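You operate a simulated robot arm through the tools that you are given. There is no shell and no other tool. Be economical: measure what you need, move in short steps, check, and stop when the job is done.

Carry out the task below with a simulated robot arm. There is one attempt and no reset: what you move stays moved.

## Task
Stand the manual for the carton's type in the foam slot inside, then close the carton.
Fine: push it right down; short flap first, then both long flaps; draw the blue belt till its green stretch stands at the buckle.

It is judged by the outcome, as a careful person would: the job done as asked, and still so three seconds after it is handed in. It fails if anything else is knocked over, pushed out of place, dropped, spilled or broken.

## Robot
A 6-joint arm with a two-finger parallel gripper on a trunk, on a base that drives. Base frame: it is fixed to the floor where the robot stands at the start and does not move with it; the origin is under the middle of the robot, x ahead of it, y to its left, z up; the surface under the hand at the start is at about z = 78. Readings come in cm, rad, newtons and seconds.
With the tool pointing down near the work surface it reaches from about 20 to 84 cm from the robot's upright axis, wherever it stands. Its first joint turns from -2.897 to 2.897 rad. Places, roughly: foam slot on the packed machine [60, -130, 70]; long flap by the rack [70, -100, 100]; long flap by the turntable [70, -170, 100]; short flap at the aisle [30, -130, 90]; tail of the blue belt [30, -120, 60]; tail of the orange belt [30, -120, 40]. Payload 3.91 kg.
The TCP is the grasp point between the finger pads, 3 cm short of the fingertips. In the tool frame z runs along the fingers and y along their closing line. Largest opening 11 cm; finger width 2, thickness 1; the body of the gripper, 4.8 by 11.2 cm, starts 5.5 cm behind the TCP.
Orientation is told as [roll, pitch, yaw] about the base's x, y, z axes, in that order, counted from this pose: with the fingers straight down and closing along the base's y, the tool's x points along the base's -x, its y along +y and its z along -z.

## Interface
- The arm moves only by the tool nudge_tool. Its argument "series" is a list of rows, each a list of 7 numbers: the shift along the tool's x, y, z in units of 200 mm (1.0 is 200 mm), then the turn, a rotation vector about the tool's x, y, z in units of 90 degrees (1.0 is 90 degrees), then the closure, from 0 (fully open) to 1 (shut). In form: [[x, y, z, ax, ay, az, hand], ...]. A call has 1 to 10 rows; each row is the pose to reach, as a shift and turn from the pose commanded when the call began, along the tool's axes at that moment. A call with a number of a shift or a turn outside -1 to 1 is refused whole. A row lasts 0.2 s, in which the tool goes at most 5 cm and 0.15 rad; a call with a longer step from one row to the next is refused whole, and so is a gripper value outside its range. Where a pose cannot be reached the arm comes as near as it can. A force on the tool above 90 N (or 10 N above the force at the start of the call, whichever is more), or a blocked arm, ends the call early, and 0.2 s more pass. Each finger travels about 10.8 cm/s and halts on what it meets, pressing with about 25 N; the grip force reading is that of the motor and also rises with nothing between the fingers. The clock runs only during rows and for 0.2 s after the last one: add rows that repeat a pose to give the fingers time. It gives the time, the measured TCP pose, the force on the tool (base axes), the opening and the grip force at its end, in the units of the frame above (readings bear some noise), with the torque about the TCP (base axes, N m) and any sound that the robot's microphone picked up, and new pictures: "pictures" is both (left out), scene, wrist or none.
- Cameras (640 x 400 px; columns grow to the right, rows downward): "scene" is now at [-8.9, -2.66, 153.32]; the picture's right is [-0.32, -0.95, 0.00], its down [-0.61, 0.20, -0.77] and it looks along [0.73, -0.24, -0.64] (base axes); focal length 276 px, centre (320, 200). "wrist" rides on the gripper at [7.7, 0.7, -11.4] in the tool frame; the picture's right is [-0.09, 1.00, 0.00], its down [-0.80, -0.07, -0.59] and it looks along [-0.59, -0.05, 0.80] (tool axes); focal length 270 px, centre (320, 200). There is no depth. A picture from a camera that has moved, and an enlarged one, comes with that camera's place and axes in the base frame and with its lens.
- slide_trunk(by): slides the trunk up (or, below 0, down) by that many cm; the arm and the scene camera ride with it, the base frame stays. It gives what a move gives, with no picture.
- drive_base(legs): drives the robot by 1 to 6 legs, each [ahead, left, turn to the left] in cm, cm and rad, along the robot's own axes; the way and the turn of a leg run together, so that a leg with both is an arc; at most 150 cm and 3.142 rad a leg. The arm and the cameras ride along, it lands a little off, and it stops where it bumps. It gives what a move gives, and a new picture of the scene camera.
- head_to(pan, tilt): turns the head with the scene camera to pan (to the left, within 1.501 rad either way) and tilt (down, from -0.506 to 1.204), counted from straight ahead of the robot. It gives what a move gives, and a new picture of the scene camera.
- zoom(camera, box): a new picture of the part [left, top, right, bottom] of that camera's present view, enlarged. No time passes.
- hand_in(): hands the job in; it is judged then, once.

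Work in short steps. Places have to be worked out from the pictures, the camera data and where the tool is seen: move nearer, look again, correct. Check each grasp and each placing, and mend what went wrong. You have 120 turns and 260 pictures in all, those below and enlarged ones among them. Open the gripper and draw the arm clear of the work before you hand the job in, unless the task says otherwise; then end with one line.

The tools are called after "Request:" as name(argument=value, ...) on one line, values as JSON. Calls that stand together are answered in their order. nudge_tool: Moves the arm, as the interface text tells. Its arguments: {"type":"object","properties":{"series":{"type":"array"},"pictures":{"type":"string","enum":["both","scene","wrist","none"]}},"required":["series"]} The other tools are called the same way: slide_trunk (by) slides the trunk up or down; drive_base (legs) drives the base; head_to (pan, tilt) turns the head that bears the scene camera; zoom (camera, box) takes an enlarged picture of a part of a camera's view; hand_in () hands the job in.

At the start:

```text
t: 0.0
position: [42.64, -18.77, 100.01]
tcp_rot: [0.0, -0.001, -0.001]
contact_force: [-0.9, 0.8, 0.6]
wrist_torque: [-0.01, 0.01, 0.02]
width: 11.02
gripper_force: 0.1
trunk travel left (down, up): [-47.5, 6.5]
robot x, y, heading: [-0.07, 0.15, 0.002]
head pan, tilt: [-0.323, 0.695]
```

scene: 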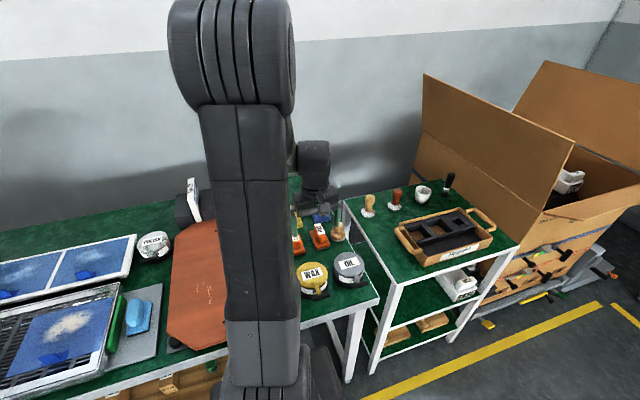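
wrist: 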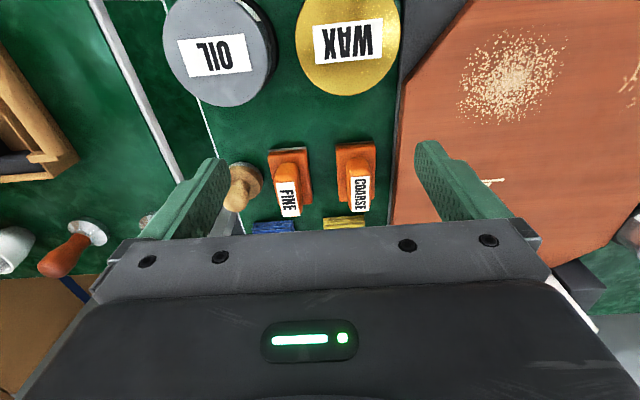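

The first view shows benches, a rack and the carton to the right. I turn the head toward the carton to look.

Request:
head_to(pan=-1.1, tilt=0.5)

Request:
zoom(camera="scene", box=[160, 100, 480, 300])

```text
t: 1.1
position: [42.6, -18.69, 100.01]
tcp_rot: [-0.001, 0.0, 0.001]
contact_force: [0.4, 0.4, 0.0]
wrist_torque: [0.04, 0.03, -0.02]
width: 11.0
gripper_force: 0.0
trunk travel left (down, up): [-47.5, 6.5]
robot x, y, heading: [-0.09, -0.19, 0.002]
head pan, tilt: [-1.1, 0.499]
camera scene: at [-12.84, -8.06, 155.04], right [-0.89, -0.45, 0.0], down [-0.22, 0.43, -0.88], along [0.4, -0.78, -0.48], focal length 276 px, centre (320, 200)
```

scene: 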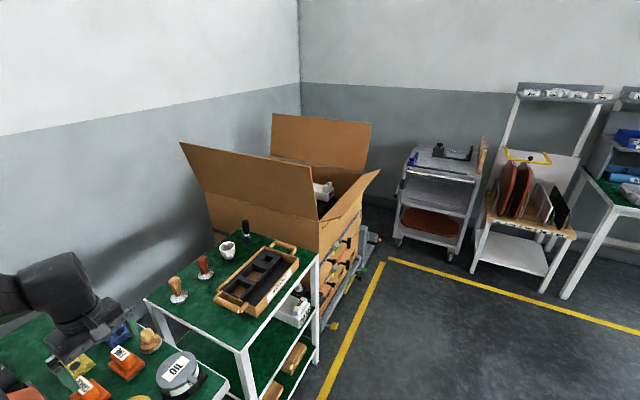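

```text
2.00 times, centred on (320, 200) of scene
camera zoom: at [-12.84, -8.06, 155.04], right [-0.89, -0.45, 0.0], down [-0.22, 0.43, -0.88], along [0.4, -0.78, -0.48], focal length 551 px, centre (320, 200)
```

zoom: 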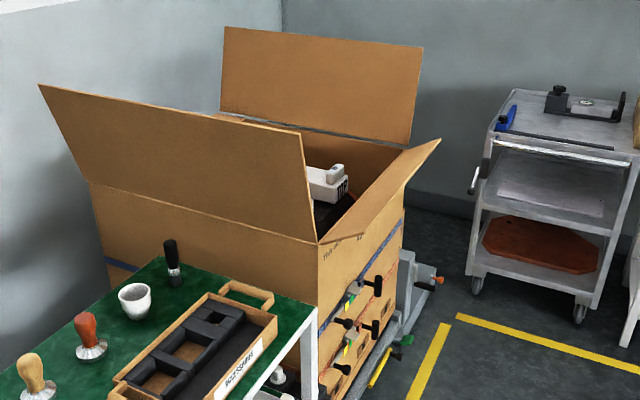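

I look further right for manuals and enlarge the stand there.

Request:
zoom(camera="scene", box=[460, 70, 640, 300])

Request:
head_to(pan=-1.5, tilt=0.5)

```text
1.74 times, centred on (550, 185) of scene
camera zoom: at [-12.84, -8.06, 155.04], right [-0.89, -0.45, 0.0], down [-0.22, 0.43, -0.88], along [0.4, -0.78, -0.48], focal length 479 px, centre (-80, 226)
```

zoom: 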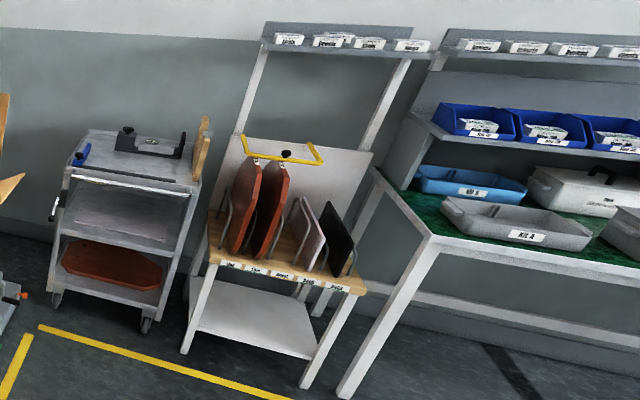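

```text
t: 2.0
position: [42.78, -18.9, 99.92]
tcp_rot: [0.0, 0.001, 0.001]
contact_force: [0.3, -0.4, -0.2]
wrist_torque: [0.0, -0.01, 0.03]
width: 11.01
gripper_force: 0.1
trunk travel left (down, up): [-47.5, 6.5]
robot x, y, heading: [0.33, -0.06, -0.002]
head pan, tilt: [-1.499, 0.499]
camera scene: at [-16.31, -9.03, 155.04], right [-1.0, -0.07, 0.0], down [-0.03, 0.48, -0.88], along [0.06, -0.88, -0.48], focal length 276 px, centre (320, 200)
```

scene: 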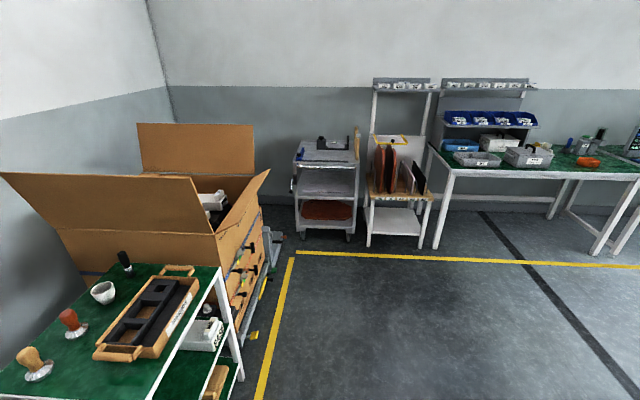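

I enlarge parts of this view, looking for manuals and reading the carton's label.

Request:
zoom(camera="scene", box=[360, 70, 560, 195])

Request:
zoom(camera="scene", box=[180, 180, 300, 340])

Request:
head_to(pan=0.5, tilt=0.6)

```text
3.20 times, centred on (460, 132) of scene
camera zoom: at [-16.31, -9.03, 155.04], right [-1.0, -0.07, 0.0], down [-0.03, 0.48, -0.88], along [0.06, -0.88, -0.48], focal length 882 px, centre (-128, 416)
```

zoom: 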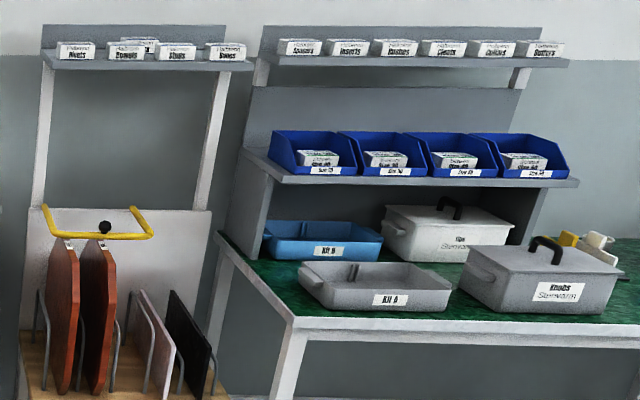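

```text
2.50 times, centred on (240, 260) of scene
camera zoom: at [-16.31, -9.03, 155.04], right [-1.0, -0.07, 0.0], down [-0.03, 0.48, -0.88], along [0.06, -0.88, -0.48], focal length 689 px, centre (520, 50)
```

zoom: 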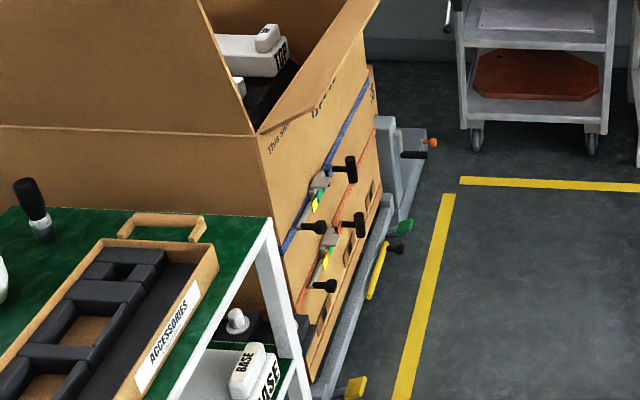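

```text
t: 3.9
position: [42.74, -18.78, 100.0]
tcp_rot: [0.0, 0.0, 0.0]
contact_force: [-0.8, -0.5, 0.3]
wrist_torque: [-0.02, -0.01, 0.01]
width: 11.0
gripper_force: 0.1
trunk travel left (down, up): [-47.5, 6.5]
robot x, y, heading: [-0.12, -0.03, 0.002]
head pan, tilt: [0.499, 0.6]
camera scene: at [-9.21, 4.27, 154.13], right [0.48, -0.88, 0.0], down [-0.5, -0.27, -0.83], along [0.72, 0.39, -0.56], focal length 276 px, centre (320, 200)
```

scene: 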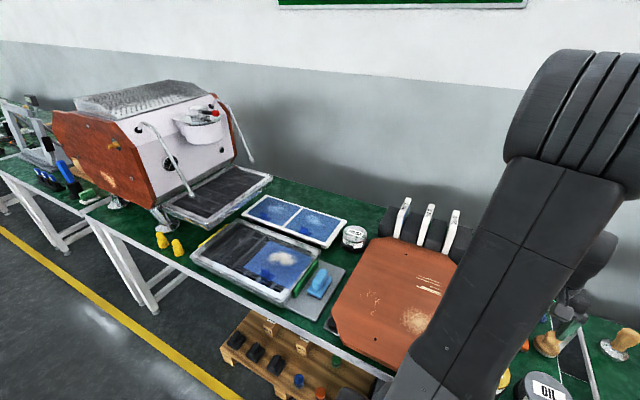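

Three white items stand in a dark holder on the bench; I enlarge them and the rest of this side.

Request:
zoom(camera="scene", box=[320, 170, 480, 270])

Request:
zoom(camera="scene", box=[200, 280, 392, 400])

Request:
head_to(pan=1.4, tilt=0.5)

```text
4.00 times, centred on (400, 220) of scene
camera zoom: at [-9.21, 4.27, 154.13], right [0.48, -0.88, 0.0], down [-0.5, -0.27, -0.83], along [0.72, 0.39, -0.56], focal length 1102 px, centre (0, 120)
```

zoom: 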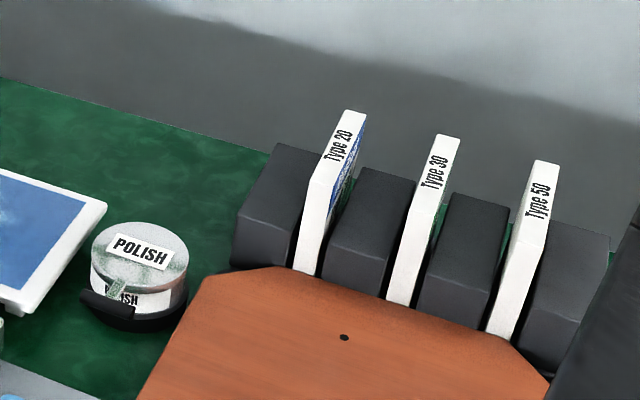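

```text
3.33 times, centred on (296, 340) of scene
camera zoom: at [-9.21, 4.27, 154.13], right [0.48, -0.88, 0.0], down [-0.5, -0.27, -0.83], along [0.72, 0.39, -0.56], focal length 919 px, centre (400, -267)
```

zoom: 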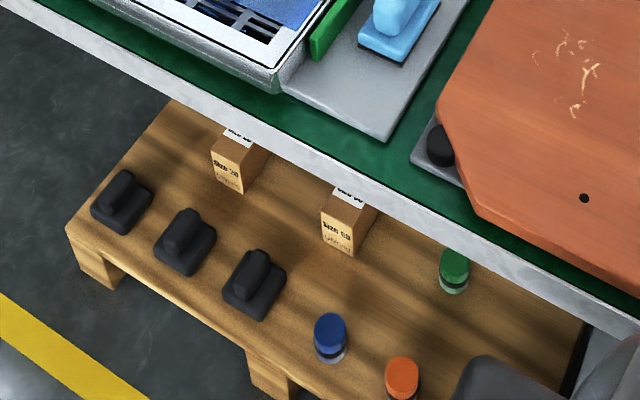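

```text
t: 5.1
position: [42.48, -18.88, 100.03]
tcp_rot: [-0.001, 0.0, 0.0]
contact_force: [-0.1, -1.1, 0.6]
wrist_torque: [-0.02, 0.02, 0.01]
width: 11.0
gripper_force: 0.1
trunk travel left (down, up): [-47.5, 6.5]
robot x, y, heading: [0.13, 0.3, -0.004]
head pan, tilt: [1.4, 0.499]
camera scene: at [-15.42, 9.01, 155.04], right [0.99, -0.17, 0.0], down [-0.08, -0.47, -0.88], along [0.15, 0.86, -0.48], focal length 276 px, centre (320, 200)
```

scene: 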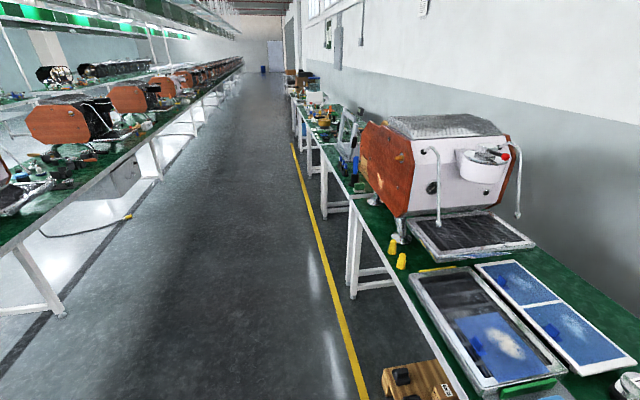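

The manuals (Type 20, 30, 50) stand on the bench. Now I back off and drive along the aisle to read the carton's type.

Request:
drive_base(legs=[[-60, 0, 0], [0, -110, 0]])

Request:
head_to(pan=-0.2, tilt=0.6)

Request:
zoom(camera="scene", box=[240, 100, 560, 300])

```text
t: 13.8
position: [-14.95, -129.7, 99.98]
tcp_rot: [-0.001, 0.001, 0.033]
contact_force: [-0.8, 0.4, 0.0]
wrist_torque: [0.0, -0.02, 0.01]
width: 10.99
gripper_force: 0.1
trunk travel left (down, up): [-47.5, 6.5]
robot x, y, heading: [-58.26, -112.24, 0.029]
head pan, tilt: [1.4, 0.499]
camera scene: at [-73.88, -103.67, 155.04], right [0.99, -0.14, 0.0], down [-0.07, -0.47, -0.88], along [0.12, 0.87, -0.48], focal length 276 px, centre (320, 200)
```

scene: 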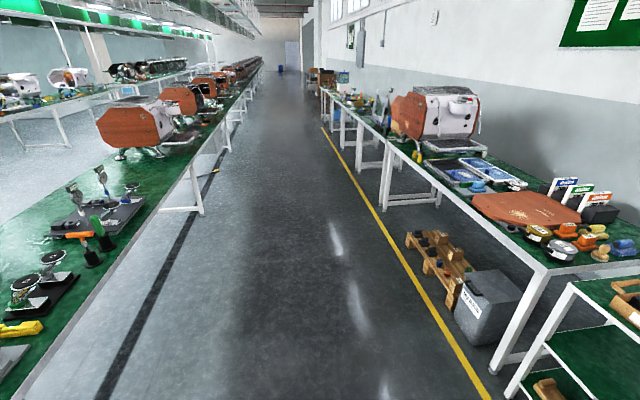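

```text
t: 15.5
position: [-14.97, -129.65, 100.03]
tcp_rot: [0.0, 0.001, 0.031]
contact_force: [0.8, -0.1, -0.1]
wrist_torque: [0.0, -0.01, 0.0]
width: 11.01
gripper_force: 0.2
trunk travel left (down, up): [-47.5, 6.5]
robot x, y, heading: [-58.27, -112.01, 0.031]
head pan, tilt: [-0.201, 0.6]
camera scene: at [-66.43, -114.15, 154.13], right [-0.17, -0.99, 0.0], down [-0.56, 0.09, -0.83], along [0.81, -0.14, -0.56], focal length 276 px, centre (320, 200)
```

scene: 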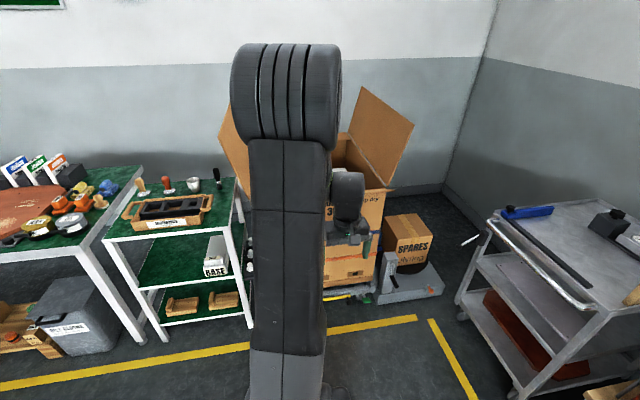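

```text
2.00 times, centred on (400, 200) of scene
camera zoom: at [-66.43, -114.15, 154.13], right [-0.17, -0.99, 0.0], down [-0.56, 0.09, -0.83], along [0.81, -0.14, -0.56], focal length 551 px, centre (160, 200)
```

zoom: 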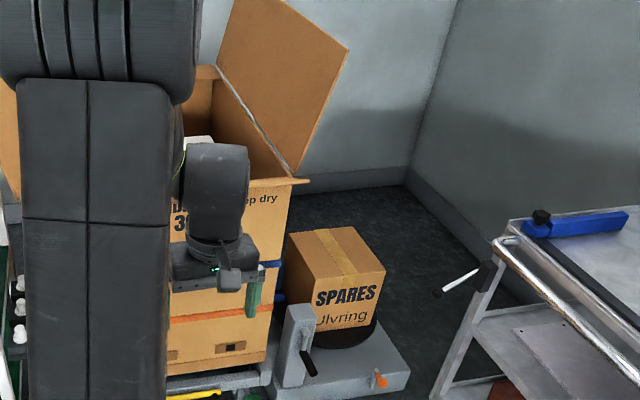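

The arm hides the carton's print; I turn the base left and pan the head right.

Request:
drive_base(legs=[[0, 0, 0.8]])

Request:
head_to(pan=-1.05, tilt=0.6)

Request:
zoom(camera="scene", box=[200, 80, 440, 330])

```text
t: 18.0
position: [-15.31, -93.92, 100.02]
tcp_rot: [-0.001, 0.0, 0.819]
contact_force: [-0.1, 1.2, 0.0]
wrist_torque: [0.0, 0.02, -0.03]
width: 11.01
gripper_force: 0.1
trunk travel left (down, up): [-47.5, 6.5]
robot x, y, heading: [-58.13, -111.95, 0.814]
head pan, tilt: [-0.201, 0.6]
camera scene: at [-62.56, -119.41, 154.13], right [0.58, -0.81, 0.0], down [-0.46, -0.33, -0.83], along [0.67, 0.48, -0.56], focal length 276 px, centre (320, 200)
```

scene: 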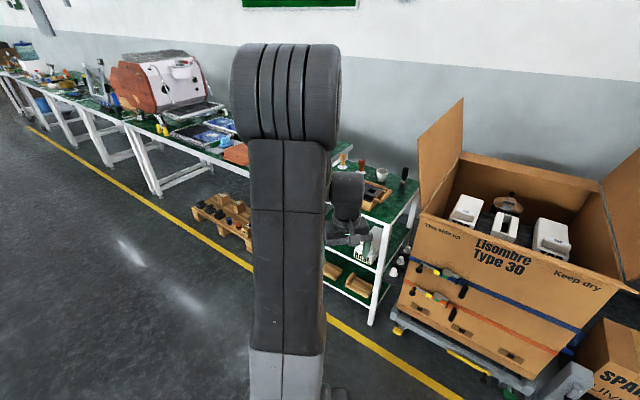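

```text
t: 19.1
position: [-15.32, -93.98, 99.91]
tcp_rot: [0.0, -0.001, 0.819]
contact_force: [0.3, -0.7, 0.2]
wrist_torque: [0.02, 0.01, 0.02]
width: 11.03
gripper_force: 0.1
trunk travel left (down, up): [-47.5, 6.5]
robot x, y, heading: [-58.13, -112.2, 0.819]
head pan, tilt: [-1.051, 0.6]
camera scene: at [-61.16, -126.56, 154.13], right [-0.23, -0.97, 0.0], down [-0.55, 0.13, -0.83], along [0.8, -0.19, -0.56], focal length 276 px, centre (320, 200)
```

scene: 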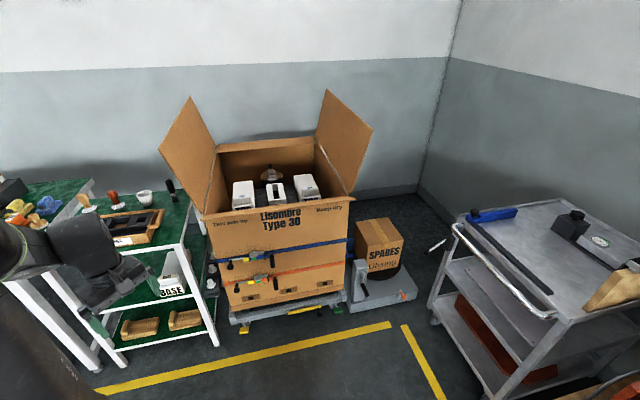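

```text
1.60 times, centred on (320, 205) of scene
camera zoom: at [-61.16, -126.56, 154.13], right [-0.23, -0.97, 0.0], down [-0.55, 0.13, -0.83], along [0.8, -0.19, -0.56], focal length 441 px, centre (320, 192)
```

zoom: 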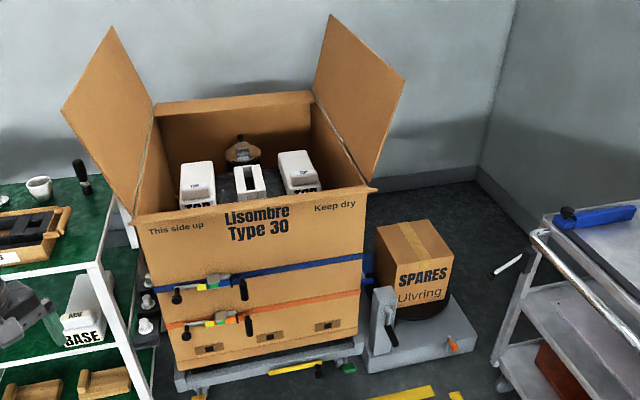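

The carton is Type 30. I enlarge the slot and the belts to learn their geometry.

Request:
zoom(camera="scene", box=[220, 140, 340, 215])

Request:
zoom(camera="scene", box=[200, 230, 360, 330])

```text
5.33 times, centred on (280, 178) of scene
camera zoom: at [-61.16, -126.56, 154.13], right [-0.23, -0.97, 0.0], down [-0.55, 0.13, -0.83], along [0.8, -0.19, -0.56], focal length 1470 px, centre (533, 320)
```

zoom: 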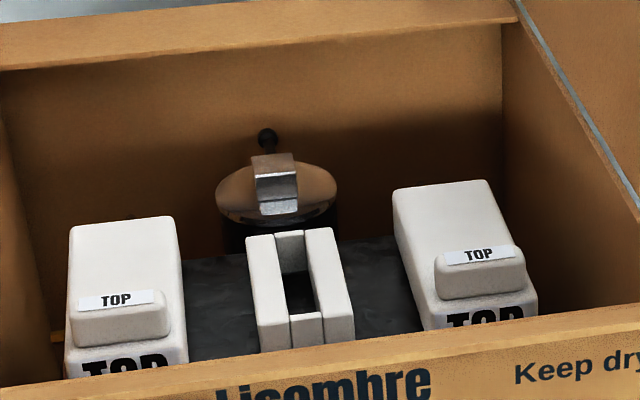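

```text
4.00 times, centred on (280, 280) of scene
camera zoom: at [-61.16, -126.56, 154.13], right [-0.23, -0.97, 0.0], down [-0.55, 0.13, -0.83], along [0.8, -0.19, -0.56], focal length 1102 px, centre (480, -120)
```

zoom: 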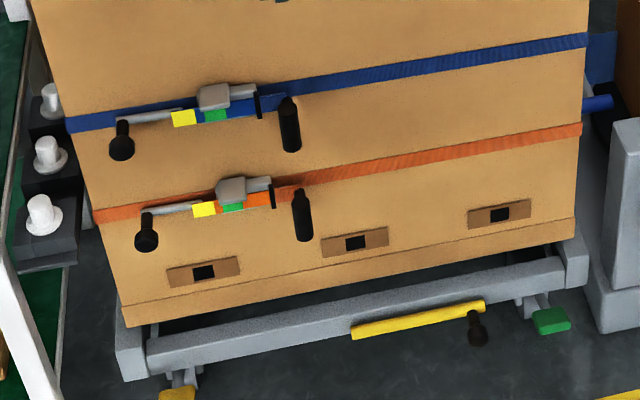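

Slot lies with its long side along x, so the manual goes in as it stands. I drive back in front of the manuals to fetch Type 30 (about [80, 7.5]).

Request:
drive_base(legs=[[0, 0, -0.819], [0, 116, 0], [58, 0, 0]])

Request:
head_to(pan=0.45, tilt=0.6)

```text
t: 30.1
position: [43.84, -17.63, 99.98]
tcp_rot: [0.001, 0.001, -0.02]
contact_force: [-0.4, 0.8, -0.3]
wrist_torque: [0.05, -0.03, -0.01]
width: 11.0
gripper_force: 0.2
trunk travel left (down, up): [-47.5, 6.5]
robot x, y, heading: [1.19, 2.13, -0.016]
head pan, tilt: [-1.051, 0.6]
camera scene: at [-11.27, -5.36, 154.14], right [-0.88, -0.48, 0.0], down [-0.27, 0.5, -0.82], along [0.4, -0.72, -0.57], focal length 276 px, centre (320, 200)
```

scene: 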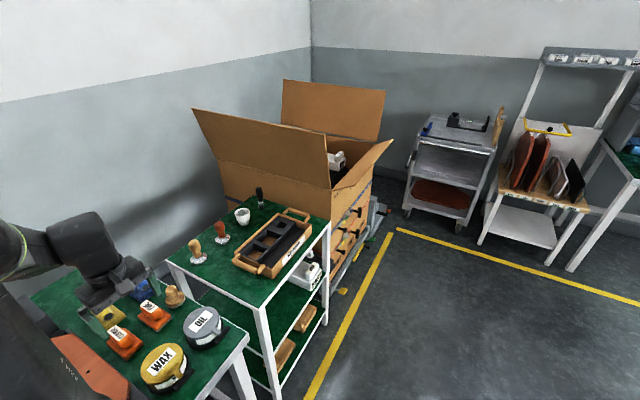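

```text
t: 31.7
position: [43.72, -17.66, 100.01]
tcp_rot: [0.0, 0.0, -0.02]
contact_force: [0.1, -0.3, 0.2]
wrist_torque: [-0.02, -0.01, 0.01]
width: 11.0
gripper_force: 0.0
trunk travel left (down, up): [-47.5, 6.5]
robot x, y, heading: [1.66, 2.31, -0.019]
head pan, tilt: [0.45, 0.6]
camera scene: at [-7.52, 6.08, 154.13], right [0.42, -0.91, 0.0], down [-0.51, -0.24, -0.83], along [0.75, 0.34, -0.56], focal length 276 px, centre (320, 200)
```

scene: 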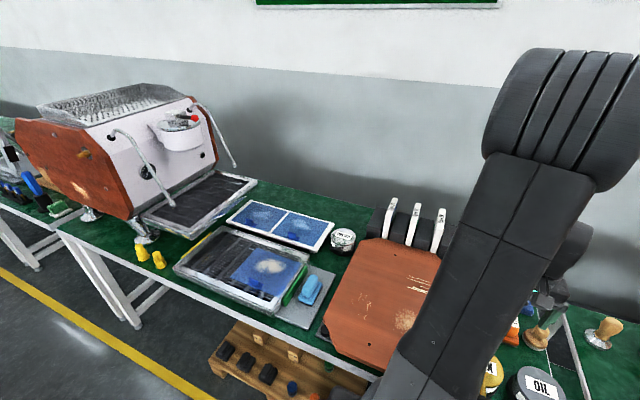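

Robot is well placed. I move the hand forward-left and up toward the manuals for a wrist view.

Request:
nudge_tool(series=[[-0.15, 0.15, -0.08, 0, 0, -0.012, 0], [-0.3, 0.3, -0.16, 0, 0, -0.012, 0], [-0.45, 0.45, -0.24, 0, 0, -0.012, 0], [-0.6, 0.6, -0.32, 0, 0, -0.012, 0], [-0.75, 0.75, -0.4, 0, 0, -0.012, 0], [-0.9, 0.9, -0.48, 0, 0, -0.012, 0]])

```text
t: 33.1
position: [62.18, 0.23, 109.36]
tcp_rot: [0.0, -0.001, 0.001]
contact_force: [-0.7, -0.1, -0.3]
wrist_torque: [-0.02, 0.01, 0.0]
width: 11.0
gripper_force: 0.1
trunk travel left (down, up): [-47.5, 6.5]
robot x, y, heading: [1.68, 2.13, -0.021]
head pan, tilt: [0.45, 0.6]
camera scene: at [-7.47, 6.14, 154.13], right [0.42, -0.91, 0.0], down [-0.51, -0.24, -0.82], along [0.75, 0.34, -0.57], focal length 276 px, centre (320, 200)
camera wrist: at [54.45, 0.97, 121.03], right [0.09, 1.0, 0.0], down [0.8, -0.07, 0.59], along [0.59, -0.05, -0.8], focal length 270 px, centre (320, 200)
```

scene: 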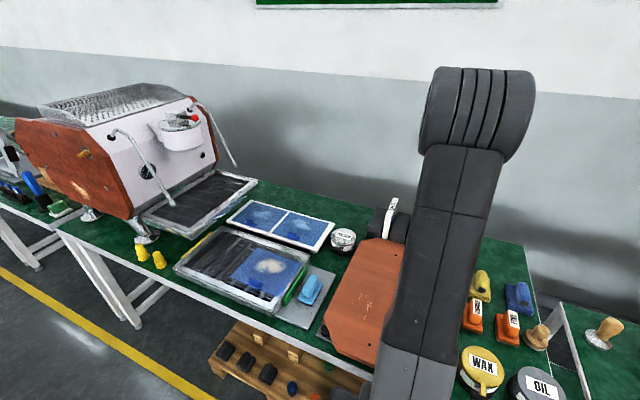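
wrist: 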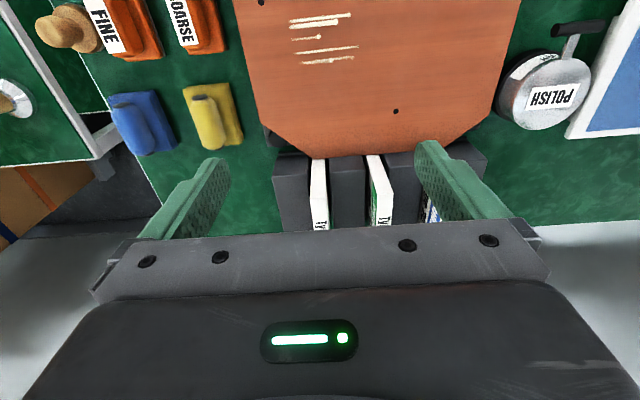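

Type 30 (green, middle) has its spine near x≈77, y≈7.5, top z≈99. I move above it with a half-closed hand to measure its top.

Request:
nudge_tool(series=[[-0.18, 0.09, 0, 0, 0, 0, 0.3], [-0.36, 0.18, 0, 0, 0, 0, 0.5], [-0.54, 0.27, 0, 0, 0, 0, 0.5], [-0.69, 0.365, 0, 0, 0, 0, 0.5], [-0.69, 0.365, 0, 0, 0, 0, 0.5]])

```text
t: 34.3
position: [75.59, 7.4, 109.55]
tcp_rot: [-0.001, 0.0, 0.0]
contact_force: [0.6, 0.2, 0.0]
wrist_torque: [0.02, 0.01, 0.0]
width: 5.5
gripper_force: 0.0
trunk travel left (down, up): [-47.5, 6.5]
robot x, y, heading: [1.38, 2.15, -0.021]
head pan, tilt: [0.45, 0.6]
camera scene: at [-7.54, 6.09, 154.13], right [0.42, -0.91, 0.0], down [-0.51, -0.24, -0.83], along [0.75, 0.34, -0.56], focal length 276 px, centre (320, 200)
camera wrist: at [68.09, 8.12, 121.21], right [0.09, 1.0, 0.0], down [0.8, -0.07, 0.59], along [0.59, -0.05, -0.8], focal length 270 px, centre (320, 200)
```

scene: 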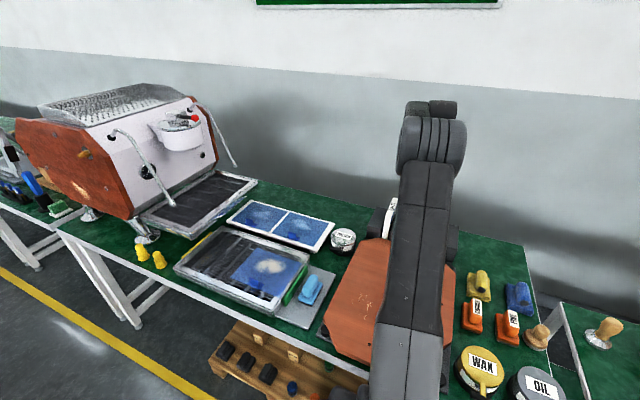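
wrist: 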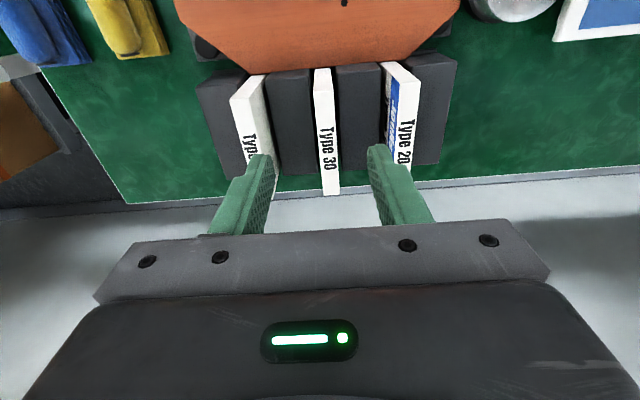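

I enlarge the wrist view to tell spine from top face.

Request:
zoom(camera="wrist", box=[220, 50, 440, 210])

```text
2.50 times, centred on (330, 130) of wrist
camera zoom: at [68.09, 8.12, 121.21], right [0.09, 1.0, 0.0], down [0.8, -0.07, 0.59], along [0.59, -0.05, -0.8], focal length 676 px, centre (295, 375)
```

zoom: 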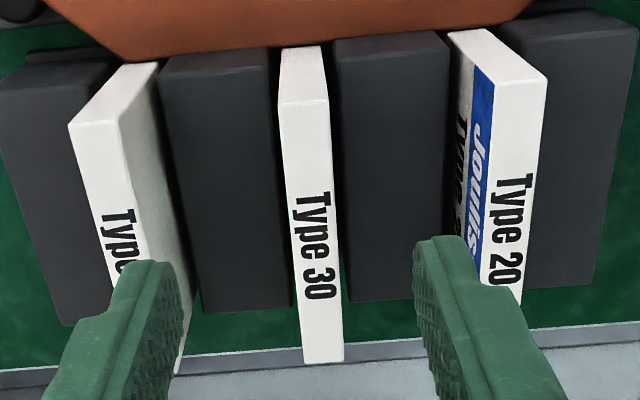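

Top face: front edge x≈75.6, rear ≈89.5, z≈92, y≈7.9, 2 cm thick. I move over its middle and part way down, then check.

Request:
nudge_tool(series=[[-0.17, 0.02, 0.1, 0, 0, 0, 0.5], [-0.34, 0.025, 0.2, 0, 0, 0, 0.5], [-0.34, 0.025, 0.4, 0, 0, 0, 0.5], [-0.34, 0.025, 0.55, 0, 0, 0, 0.5]])

```text
t: 35.3
position: [82.58, 7.91, 98.6]
tcp_rot: [0.0, 0.001, 0.0]
contact_force: [0.1, -0.2, -0.5]
wrist_torque: [-0.01, 0.02, 0.02]
width: 5.52
gripper_force: 0.0
trunk travel left (down, up): [-47.5, 6.5]
robot x, y, heading: [1.6, 2.07, -0.021]
head pan, tilt: [0.45, 0.6]
camera scene: at [-7.48, 6.1, 154.14], right [0.42, -0.91, 0.0], down [-0.51, -0.24, -0.82], along [0.75, 0.34, -0.57], focal length 276 px, centre (320, 200)
camera wrist: at [74.96, 8.58, 110.1], right [0.09, 1.0, 0.0], down [0.8, -0.07, 0.59], along [0.59, -0.05, -0.8], focal length 270 px, centre (320, 200)
```

scene: 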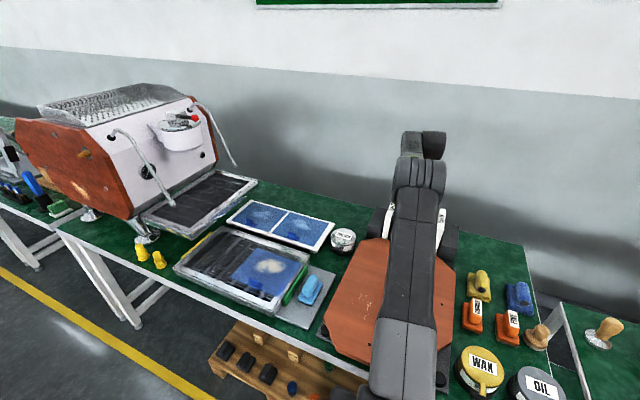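
wrist: 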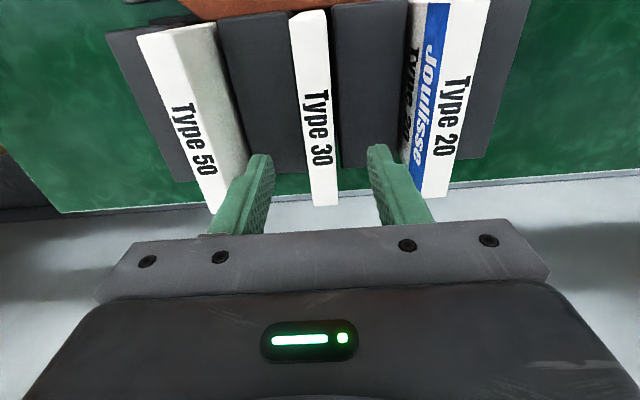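

Consistent: top z≈93, centre x≈82, y≈8. I descend 6.4 cm, then close.

Request:
nudge_tool(series=[[0.02, 0.003, 0.15, 0, 0, 0, 0.5], [0.02, 0.003, 0.32, 0, 0, 0, 0.5], [0.02, 0.003, 0.32, 0, 0, 0, 0.5], [0.02, 0.003, 0.32, 0, 0, 0, 0.7], [0.02, 0.003, 0.32, 0, 0, 0, 0.85], [0.02, 0.003, 0.32, 0, 0, 0, 0.95], [0.02, 0.003, 0.32, 0, 0, 0, 0.95]])

```text
t: 36.9
position: [82.34, 8.07, 92.35]
tcp_rot: [-0.002, 0.0, -0.001]
contact_force: [0.6, 0.2, -0.3]
wrist_torque: [0.03, -0.12, 0.01]
width: 2.16
gripper_force: 24.7
trunk travel left (down, up): [-47.5, 6.5]
robot x, y, heading: [1.5, 1.92, -0.018]
head pan, tilt: [0.45, 0.6]
camera scene: at [-7.49, 6.1, 154.13], right [0.42, -0.91, 0.0], down [-0.51, -0.24, -0.82], along [0.75, 0.34, -0.57], focal length 276 px, centre (320, 200)
camera wrist: at [74.69, 8.76, 103.79], right [0.09, 1.0, 0.0], down [0.8, -0.07, 0.59], along [0.59, -0.05, -0.8], focal length 270 px, centre (320, 200)
```

scene: 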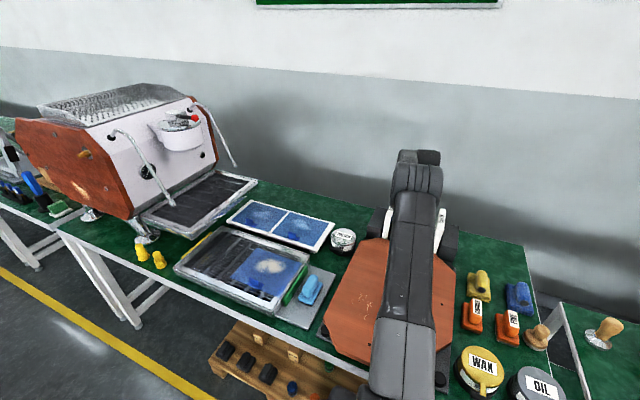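
wrist: 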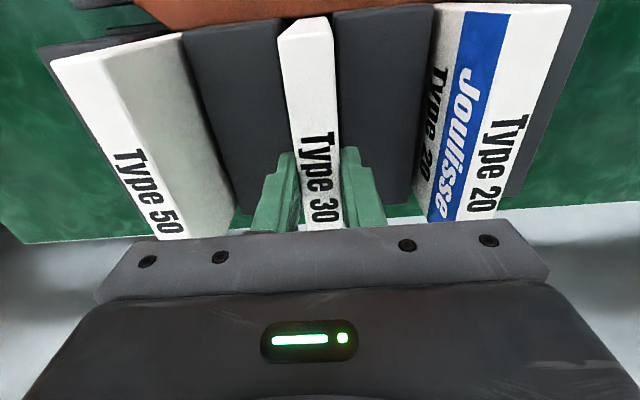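

Gripped (2.16 cm, 25 N). Lift straight up.

Request:
nudge_tool(series=[[0, 0, -0.1, 0, 0, 0, 0.95], [0, 0, -0.3, 0, 0, 0, 0.95], [0, 0, -0.5, 0, 0, 0, 0.95], [0, 0, -0.7, 0, 0, 0, 0.95], [0, 0, -0.9, 0, 0, 0, 0.95], [0, 0, -1.0, 0, 0, 0, 0.95]])

```text
t: 38.3
position: [81.66, 7.84, 111.95]
tcp_rot: [-0.001, -0.004, 0.001]
contact_force: [-0.7, -0.4, -2.4]
wrist_torque: [0.02, 0.0, 0.02]
width: 2.2
gripper_force: 24.7
out of reach, approached as far as the arm can: row 6
trunk travel left (down, up): [-47.5, 6.5]
robot x, y, heading: [1.21, 2.01, -0.021]
head pan, tilt: [0.45, 0.6]
camera scene: at [-7.53, 6.09, 154.13], right [0.42, -0.91, 0.0], down [-0.51, -0.24, -0.83], along [0.75, 0.34, -0.56], focal length 276 px, centre (320, 200)
camera wrist: at [73.99, 8.53, 123.57], right [0.09, 1.0, 0.0], down [0.8, -0.07, 0.6], along [0.59, -0.05, -0.8], focal length 270 px, centre (320, 200)
```

scene: 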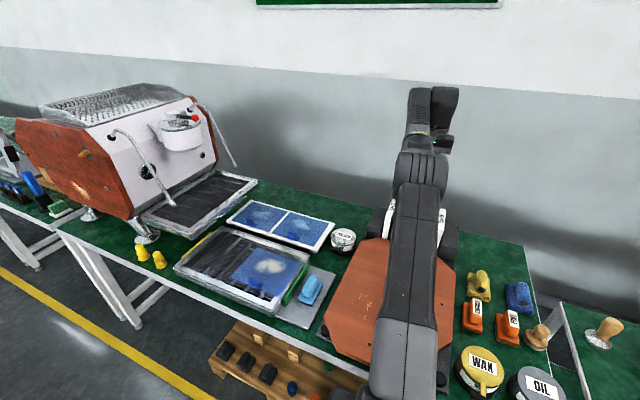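
wrist: 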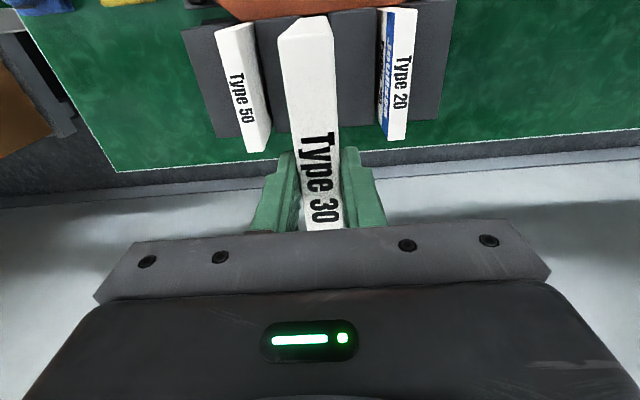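

Manual is held well. I retract over the bench, raise the trunk, then drive back and along to the carton.

Request:
nudge_tool(series=[[0.2, 0, 0, 0, 0, 0, 0.95], [0.4, 0, 0, 0, 0, 0, 0.95], [0.6, 0, 0, 0, 0, 0, 0.95], [0.8, 0, 0, 0, 0, 0, 0.95], [0.95, 0, 0, 0, 0, 0, 0.95]], pictures="none")

Request:
slide_trunk(by=6.4)

Request:
drive_base(legs=[[-62, 0, 0.021], [0, -131, 0]])

Request:
head_to(pan=0.3, tilt=0.65)

```text
t: 39.5
position: [62.7, 7.65, 111.99]
tcp_rot: [0.001, -0.002, 0.0]
contact_force: [0.1, -0.5, -1.7]
wrist_torque: [-0.01, -0.01, 0.0]
width: 2.18
gripper_force: 24.6
trunk travel left (down, up): [-47.5, 6.5]
robot x, y, heading: [1.18, 2.06, -0.015]
head pan, tilt: [0.45, 0.6]
```

```text
t: 40.5
position: [62.79, 7.61, 118.38]
tcp_rot: [-0.001, -0.002, -0.001]
contact_force: [0.1, -0.3, -2.1]
wrist_torque: [-0.01, 0.0, 0.0]
width: 2.2
gripper_force: 24.6
trunk travel left (down, up): [-53.9, 0.1]
robot x, y, heading: [1.42, 2.49, -0.02]
head pan, tilt: [0.45, 0.6]
```

```text
t: 50.2
position: [-0.56, -122.67, 118.4]
tcp_rot: [0.0, 0.001, 0.006]
contact_force: [-0.4, 0.3, -3.1]
wrist_torque: [0.04, 0.02, 0.04]
width: 2.18
gripper_force: 24.6
trunk travel left (down, up): [-53.9, 0.1]
robot x, y, heading: [-62.04, -128.74, -0.015]
head pan, tilt: [0.45, 0.6]
camera scene: at [-70.8, -124.62, 160.54], right [0.42, -0.91, 0.0], down [-0.51, -0.24, -0.82], along [0.75, 0.35, -0.57], focal length 276 px, centre (320, 200)
```

scene: 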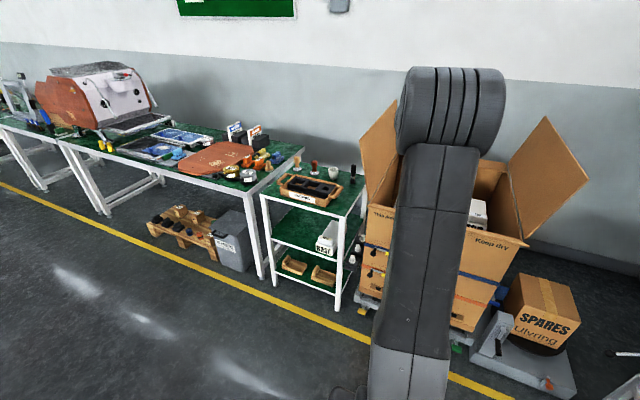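

```text
t: 50.9
position: [-0.53, -122.74, 118.31]
tcp_rot: [0.0, -0.001, 0.006]
contact_force: [-0.2, 0.0, -1.5]
wrist_torque: [0.01, 0.02, 0.0]
width: 2.2
gripper_force: 25.0
trunk travel left (down, up): [-53.9, 0.1]
robot x, y, heading: [-61.93, -128.85, -0.01]
head pan, tilt: [0.3, 0.649]
camera scene: at [-70.48, -125.88, 160.11], right [0.28, -0.96, 0.0], down [-0.58, -0.17, -0.8], along [0.76, 0.23, -0.6], focal length 276 px, centre (320, 200)
```

scene: 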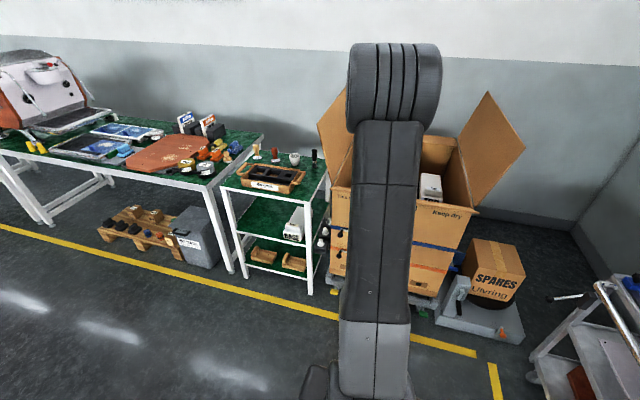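

Now I drive ahead 40 cm so the wrist camera can view the inside of the carton.

Request:
drive_base(legs=[[40, -3, 0]])

Request:
zoom(camera="wrist", box=[0, 0, 640, 400])

```text
t: 53.4
position: [38.9, -126.03, 118.36]
tcp_rot: [-0.001, 0.003, 0.006]
contact_force: [0.4, 0.1, -2.3]
wrist_torque: [0.01, 0.03, -0.01]
width: 2.17
gripper_force: 24.8
trunk travel left (down, up): [-53.9, 0.1]
robot x, y, heading: [-22.31, -132.29, -0.012]
head pan, tilt: [0.3, 0.649]
camera scene: at [-31.03, -129.36, 160.11], right [0.28, -0.96, 0.0], down [-0.58, -0.17, -0.8], along [0.76, 0.23, -0.61], focal length 276 px, centre (320, 200)
```

scene: 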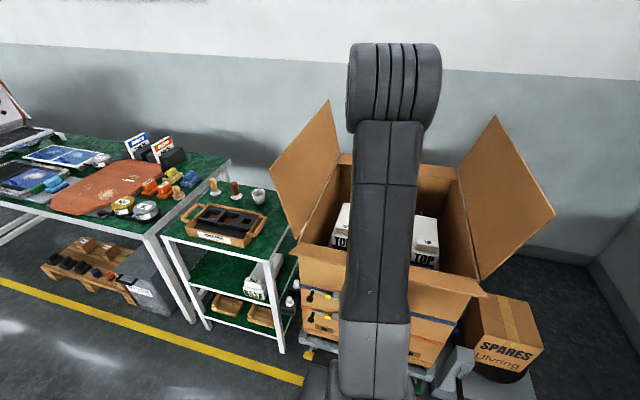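

```text
1.00 times, centred on (320, 200) of wrist (not enlarged: the box is as wide or as high as the picture)
camera zoom: at [31.22, -125.38, 129.86], right [0.08, 1.0, 0.0], down [0.8, -0.07, 0.59], along [0.59, -0.05, -0.8], focal length 270 px, centre (320, 200)
```

zoom: 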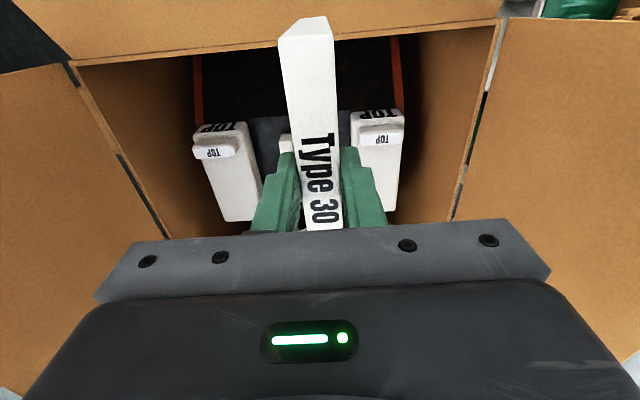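

The foam slot is hidden behind the manual. I shift forward and to the left to see it beside the manual.

Request:
nudge_tool(series=[[-0.19, 0.12, 0, 0, 0, 0, 0.95], [-0.38, 0.24, 0, 0, 0, 0, 0.95], [-0.57, 0.36, 0, 0, 0, 0, 0.95], [-0.76, 0.5, 0, 0, 0, 0, 0.95]], pictures="wrist")

Request:
zoom(camera="wrist", box=[150, 20, 390, 170])

```text
t: 54.4
position: [53.98, -115.93, 118.42]
tcp_rot: [-0.001, 0.003, 0.007]
contact_force: [0.1, 0.5, -3.2]
wrist_torque: [-0.04, 0.02, -0.02]
width: 2.19
gripper_force: 24.9
trunk travel left (down, up): [-53.9, 0.1]
robot x, y, heading: [-22.74, -132.48, -0.009]
head pan, tilt: [0.3, 0.649]
camera wrist: at [46.36, -115.22, 129.89], right [0.08, 1.0, 0.0], down [0.8, -0.06, 0.59], along [0.59, -0.05, -0.81], focal length 270 px, centre (320, 200)
```

wrist: 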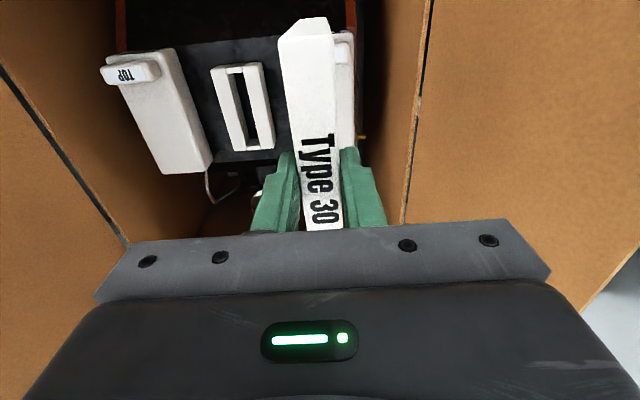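

```text
2.67 times, centred on (270, 95) of wrist
camera zoom: at [46.36, -115.22, 129.89], right [0.08, 1.0, 0.0], down [0.8, -0.06, 0.59], along [0.59, -0.05, -0.81], focal length 721 px, centre (453, 480)
```

zoom: 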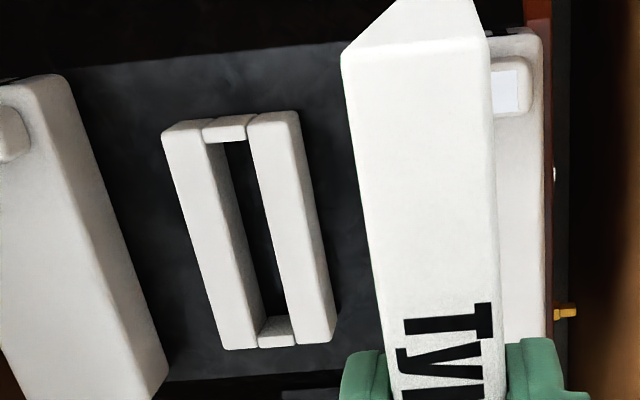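

I see the slot: about x 56–71, y≈-133. To fix its height, I lower the hand 12 cm for a second bearing.

Request:
nudge_tool(series=[[0, 0, 0.2, 0, 0, 0, 0.95], [0, 0, 0.4, 0, 0, 0, 0.95], [0, 0, 0.6, 0, 0, 0, 0.95]], pictures="none")

Request:
zoom(camera="wrist", box=[130, 20, 370, 170])

```text
t: 55.1
position: [53.99, -115.74, 106.43]
tcp_rot: [0.001, 0.0, 0.007]
contact_force: [-0.4, 0.0, -2.9]
wrist_torque: [-0.03, -0.03, 0.0]
width: 2.17
gripper_force: 25.3
trunk travel left (down, up): [-53.9, 0.1]
robot x, y, heading: [-22.15, -131.98, -0.011]
head pan, tilt: [0.3, 0.649]
```

```text
2.67 times, centred on (250, 95) of wrist
camera zoom: at [46.22, -114.98, 117.88], right [0.08, 1.0, 0.0], down [0.8, -0.07, 0.59], along [0.59, -0.05, -0.8], focal length 721 px, centre (507, 480)
```

zoom: 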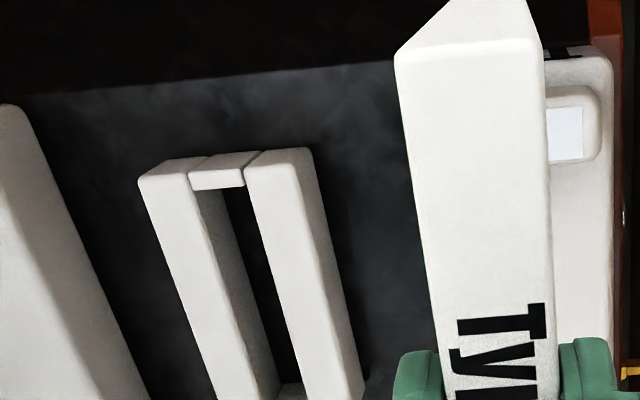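

Slot inner: x≈55.8–69.5, y≈-133.4…-130.4, top z≈75, nearly aligned with x. I move the manual above it and lower to z 94.

Request:
nudge_tool(series=[[-0.1, -0.2, 0, 0, 0, -0.008, 0.95], [-0.2, -0.4, 0, 0, 0, -0.008, 0.95], [-0.3, -0.6, 0, 0, 0, -0.008, 0.95], [-0.4, -0.8, 0, 0, 0, -0.008, 0.95], [-0.445, -0.818, 0.2, 0, 0, -0.008, 0.95], [-0.445, -0.818, 0.4, 0, 0, -0.008, 0.95], [-0.445, -0.818, 0.62, 0, 0, -0.008, 0.95]], pictures="wrist")

Request:
zoom(camera="wrist", box=[240, 0, 400, 100])

```text
t: 56.8
position: [62.7, -132.22, 94.09]
tcp_rot: [0.0, 0.0, 0.019]
contact_force: [0.8, 0.6, -2.0]
wrist_torque: [0.01, 0.02, -0.01]
width: 2.17
gripper_force: 24.7
out of reach, approached as far as the arm can: row 4, 5, 6, 7
trunk travel left (down, up): [-53.9, 0.1]
robot x, y, heading: [-22.5, -131.93, -0.015]
head pan, tilt: [0.3, 0.649]
camera wrist: at [54.97, -131.65, 105.44], right [0.07, 1.0, 0.0], down [0.8, -0.06, 0.6], along [0.59, -0.04, -0.8], focal length 270 px, centre (320, 200)
```

wrist: 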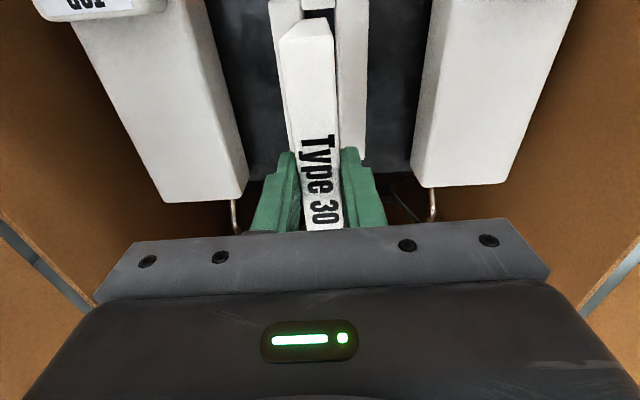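

```text
4.00 times, centred on (320, 50) of wrist
camera zoom: at [54.97, -131.65, 105.44], right [0.07, 1.0, 0.0], down [0.8, -0.06, 0.6], along [0.59, -0.04, -0.8], focal length 1081 px, centre (320, 800)
```

zoom: 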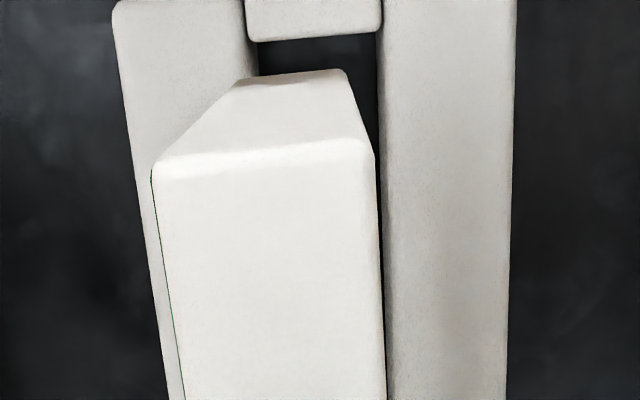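

The manual hovers about 3 cm above the slot, needs +0.6 cm in y, but the reach is at its limit. I drive 8 cm closer with the hand lifted a bit and look again.

Request:
nudge_tool(series=[[0.2, 0, -0.1, 0, 0, 0.006, 0.95], [0.4, 0.02, -0.1, 0, 0, 0.006, 0.95]], pictures="none")

Request:
drive_base(legs=[[8, 0, 0.01]])

Request:
zoom(camera="wrist", box=[240, 0, 400, 100])

```text
t: 57.4
position: [54.56, -131.94, 96.07]
tcp_rot: [0.0, -0.001, 0.011]
contact_force: [0.0, 0.0, -1.8]
wrist_torque: [-0.04, -0.03, 0.01]
width: 2.17
gripper_force: 25.4
trunk travel left (down, up): [-53.9, 0.1]
robot x, y, heading: [-22.56, -131.97, -0.01]
head pan, tilt: [0.3, 0.649]
```

```text
t: 58.4
position: [62.75, -131.25, 95.99]
tcp_rot: [0.0, 0.0, 0.022]
contact_force: [0.3, 0.3, -1.9]
wrist_torque: [-0.01, 0.04, 0.02]
width: 2.18
gripper_force: 24.9
trunk travel left (down, up): [-53.9, 0.1]
robot x, y, heading: [-14.48, -132.12, -0.003]
head pan, tilt: [0.3, 0.649]
camera scene: at [-22.98, -129.51, 160.11], right [0.29, -0.96, 0.0], down [-0.58, -0.18, -0.8], along [0.76, 0.23, -0.61], focal length 276 px, centre (320, 200)
```

scene: 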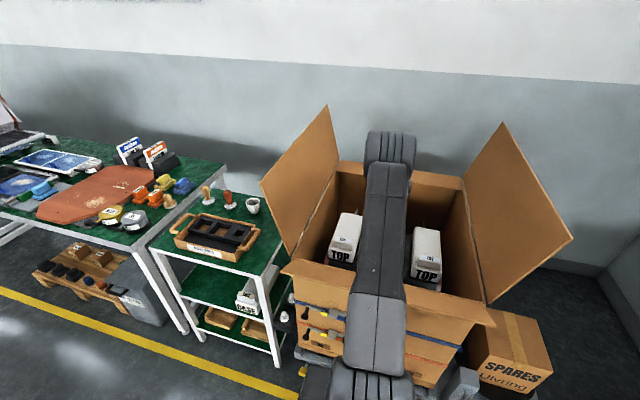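

```text
4.00 times, centred on (320, 50) of wrist
camera zoom: at [55.09, -130.58, 107.48], right [0.07, 1.0, 0.0], down [0.8, -0.05, 0.59], along [0.59, -0.04, -0.81], focal length 1081 px, centre (320, 800)
```

zoom: 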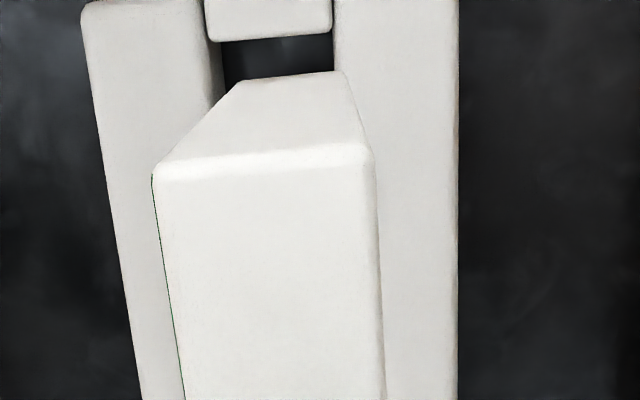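

Aligned in yaw; I shift -0.5 cm in y and lower 4 cm to just above the foam, then check.

Request:
nudge_tool(series=[[0.0, -0.025, 0.0, 0, 0, 0, 0.95], [0.0, -0.025, 0.1, 0, 0, 0, 0.95], [0.0, -0.025, 0.2, 0, 0, 0, 0.95], [0.0, -0.025, 0.2, 0, 0, 0, 0.95]], pictures="none")

Request:
zoom(camera="wrist", box=[240, 0, 400, 100])

```text
t: 59.4
position: [62.73, -131.65, 91.88]
tcp_rot: [0.0, 0.001, 0.021]
contact_force: [0.6, -0.1, -3.0]
wrist_torque: [0.01, 0.0, 0.0]
width: 2.19
gripper_force: 25.0
trunk travel left (down, up): [-53.9, 0.1]
robot x, y, heading: [-14.69, -132.2, -0.004]
head pan, tilt: [0.3, 0.649]
```

```text
4.00 times, centred on (320, 50) of wrist
camera zoom: at [54.97, -131.02, 103.33], right [0.07, 1.0, 0.0], down [0.8, -0.05, 0.59], along [0.59, -0.04, -0.8], focal length 1081 px, centre (320, 800)
```

zoom: 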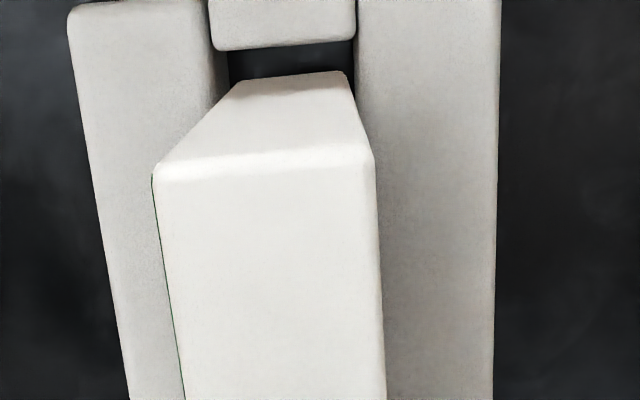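

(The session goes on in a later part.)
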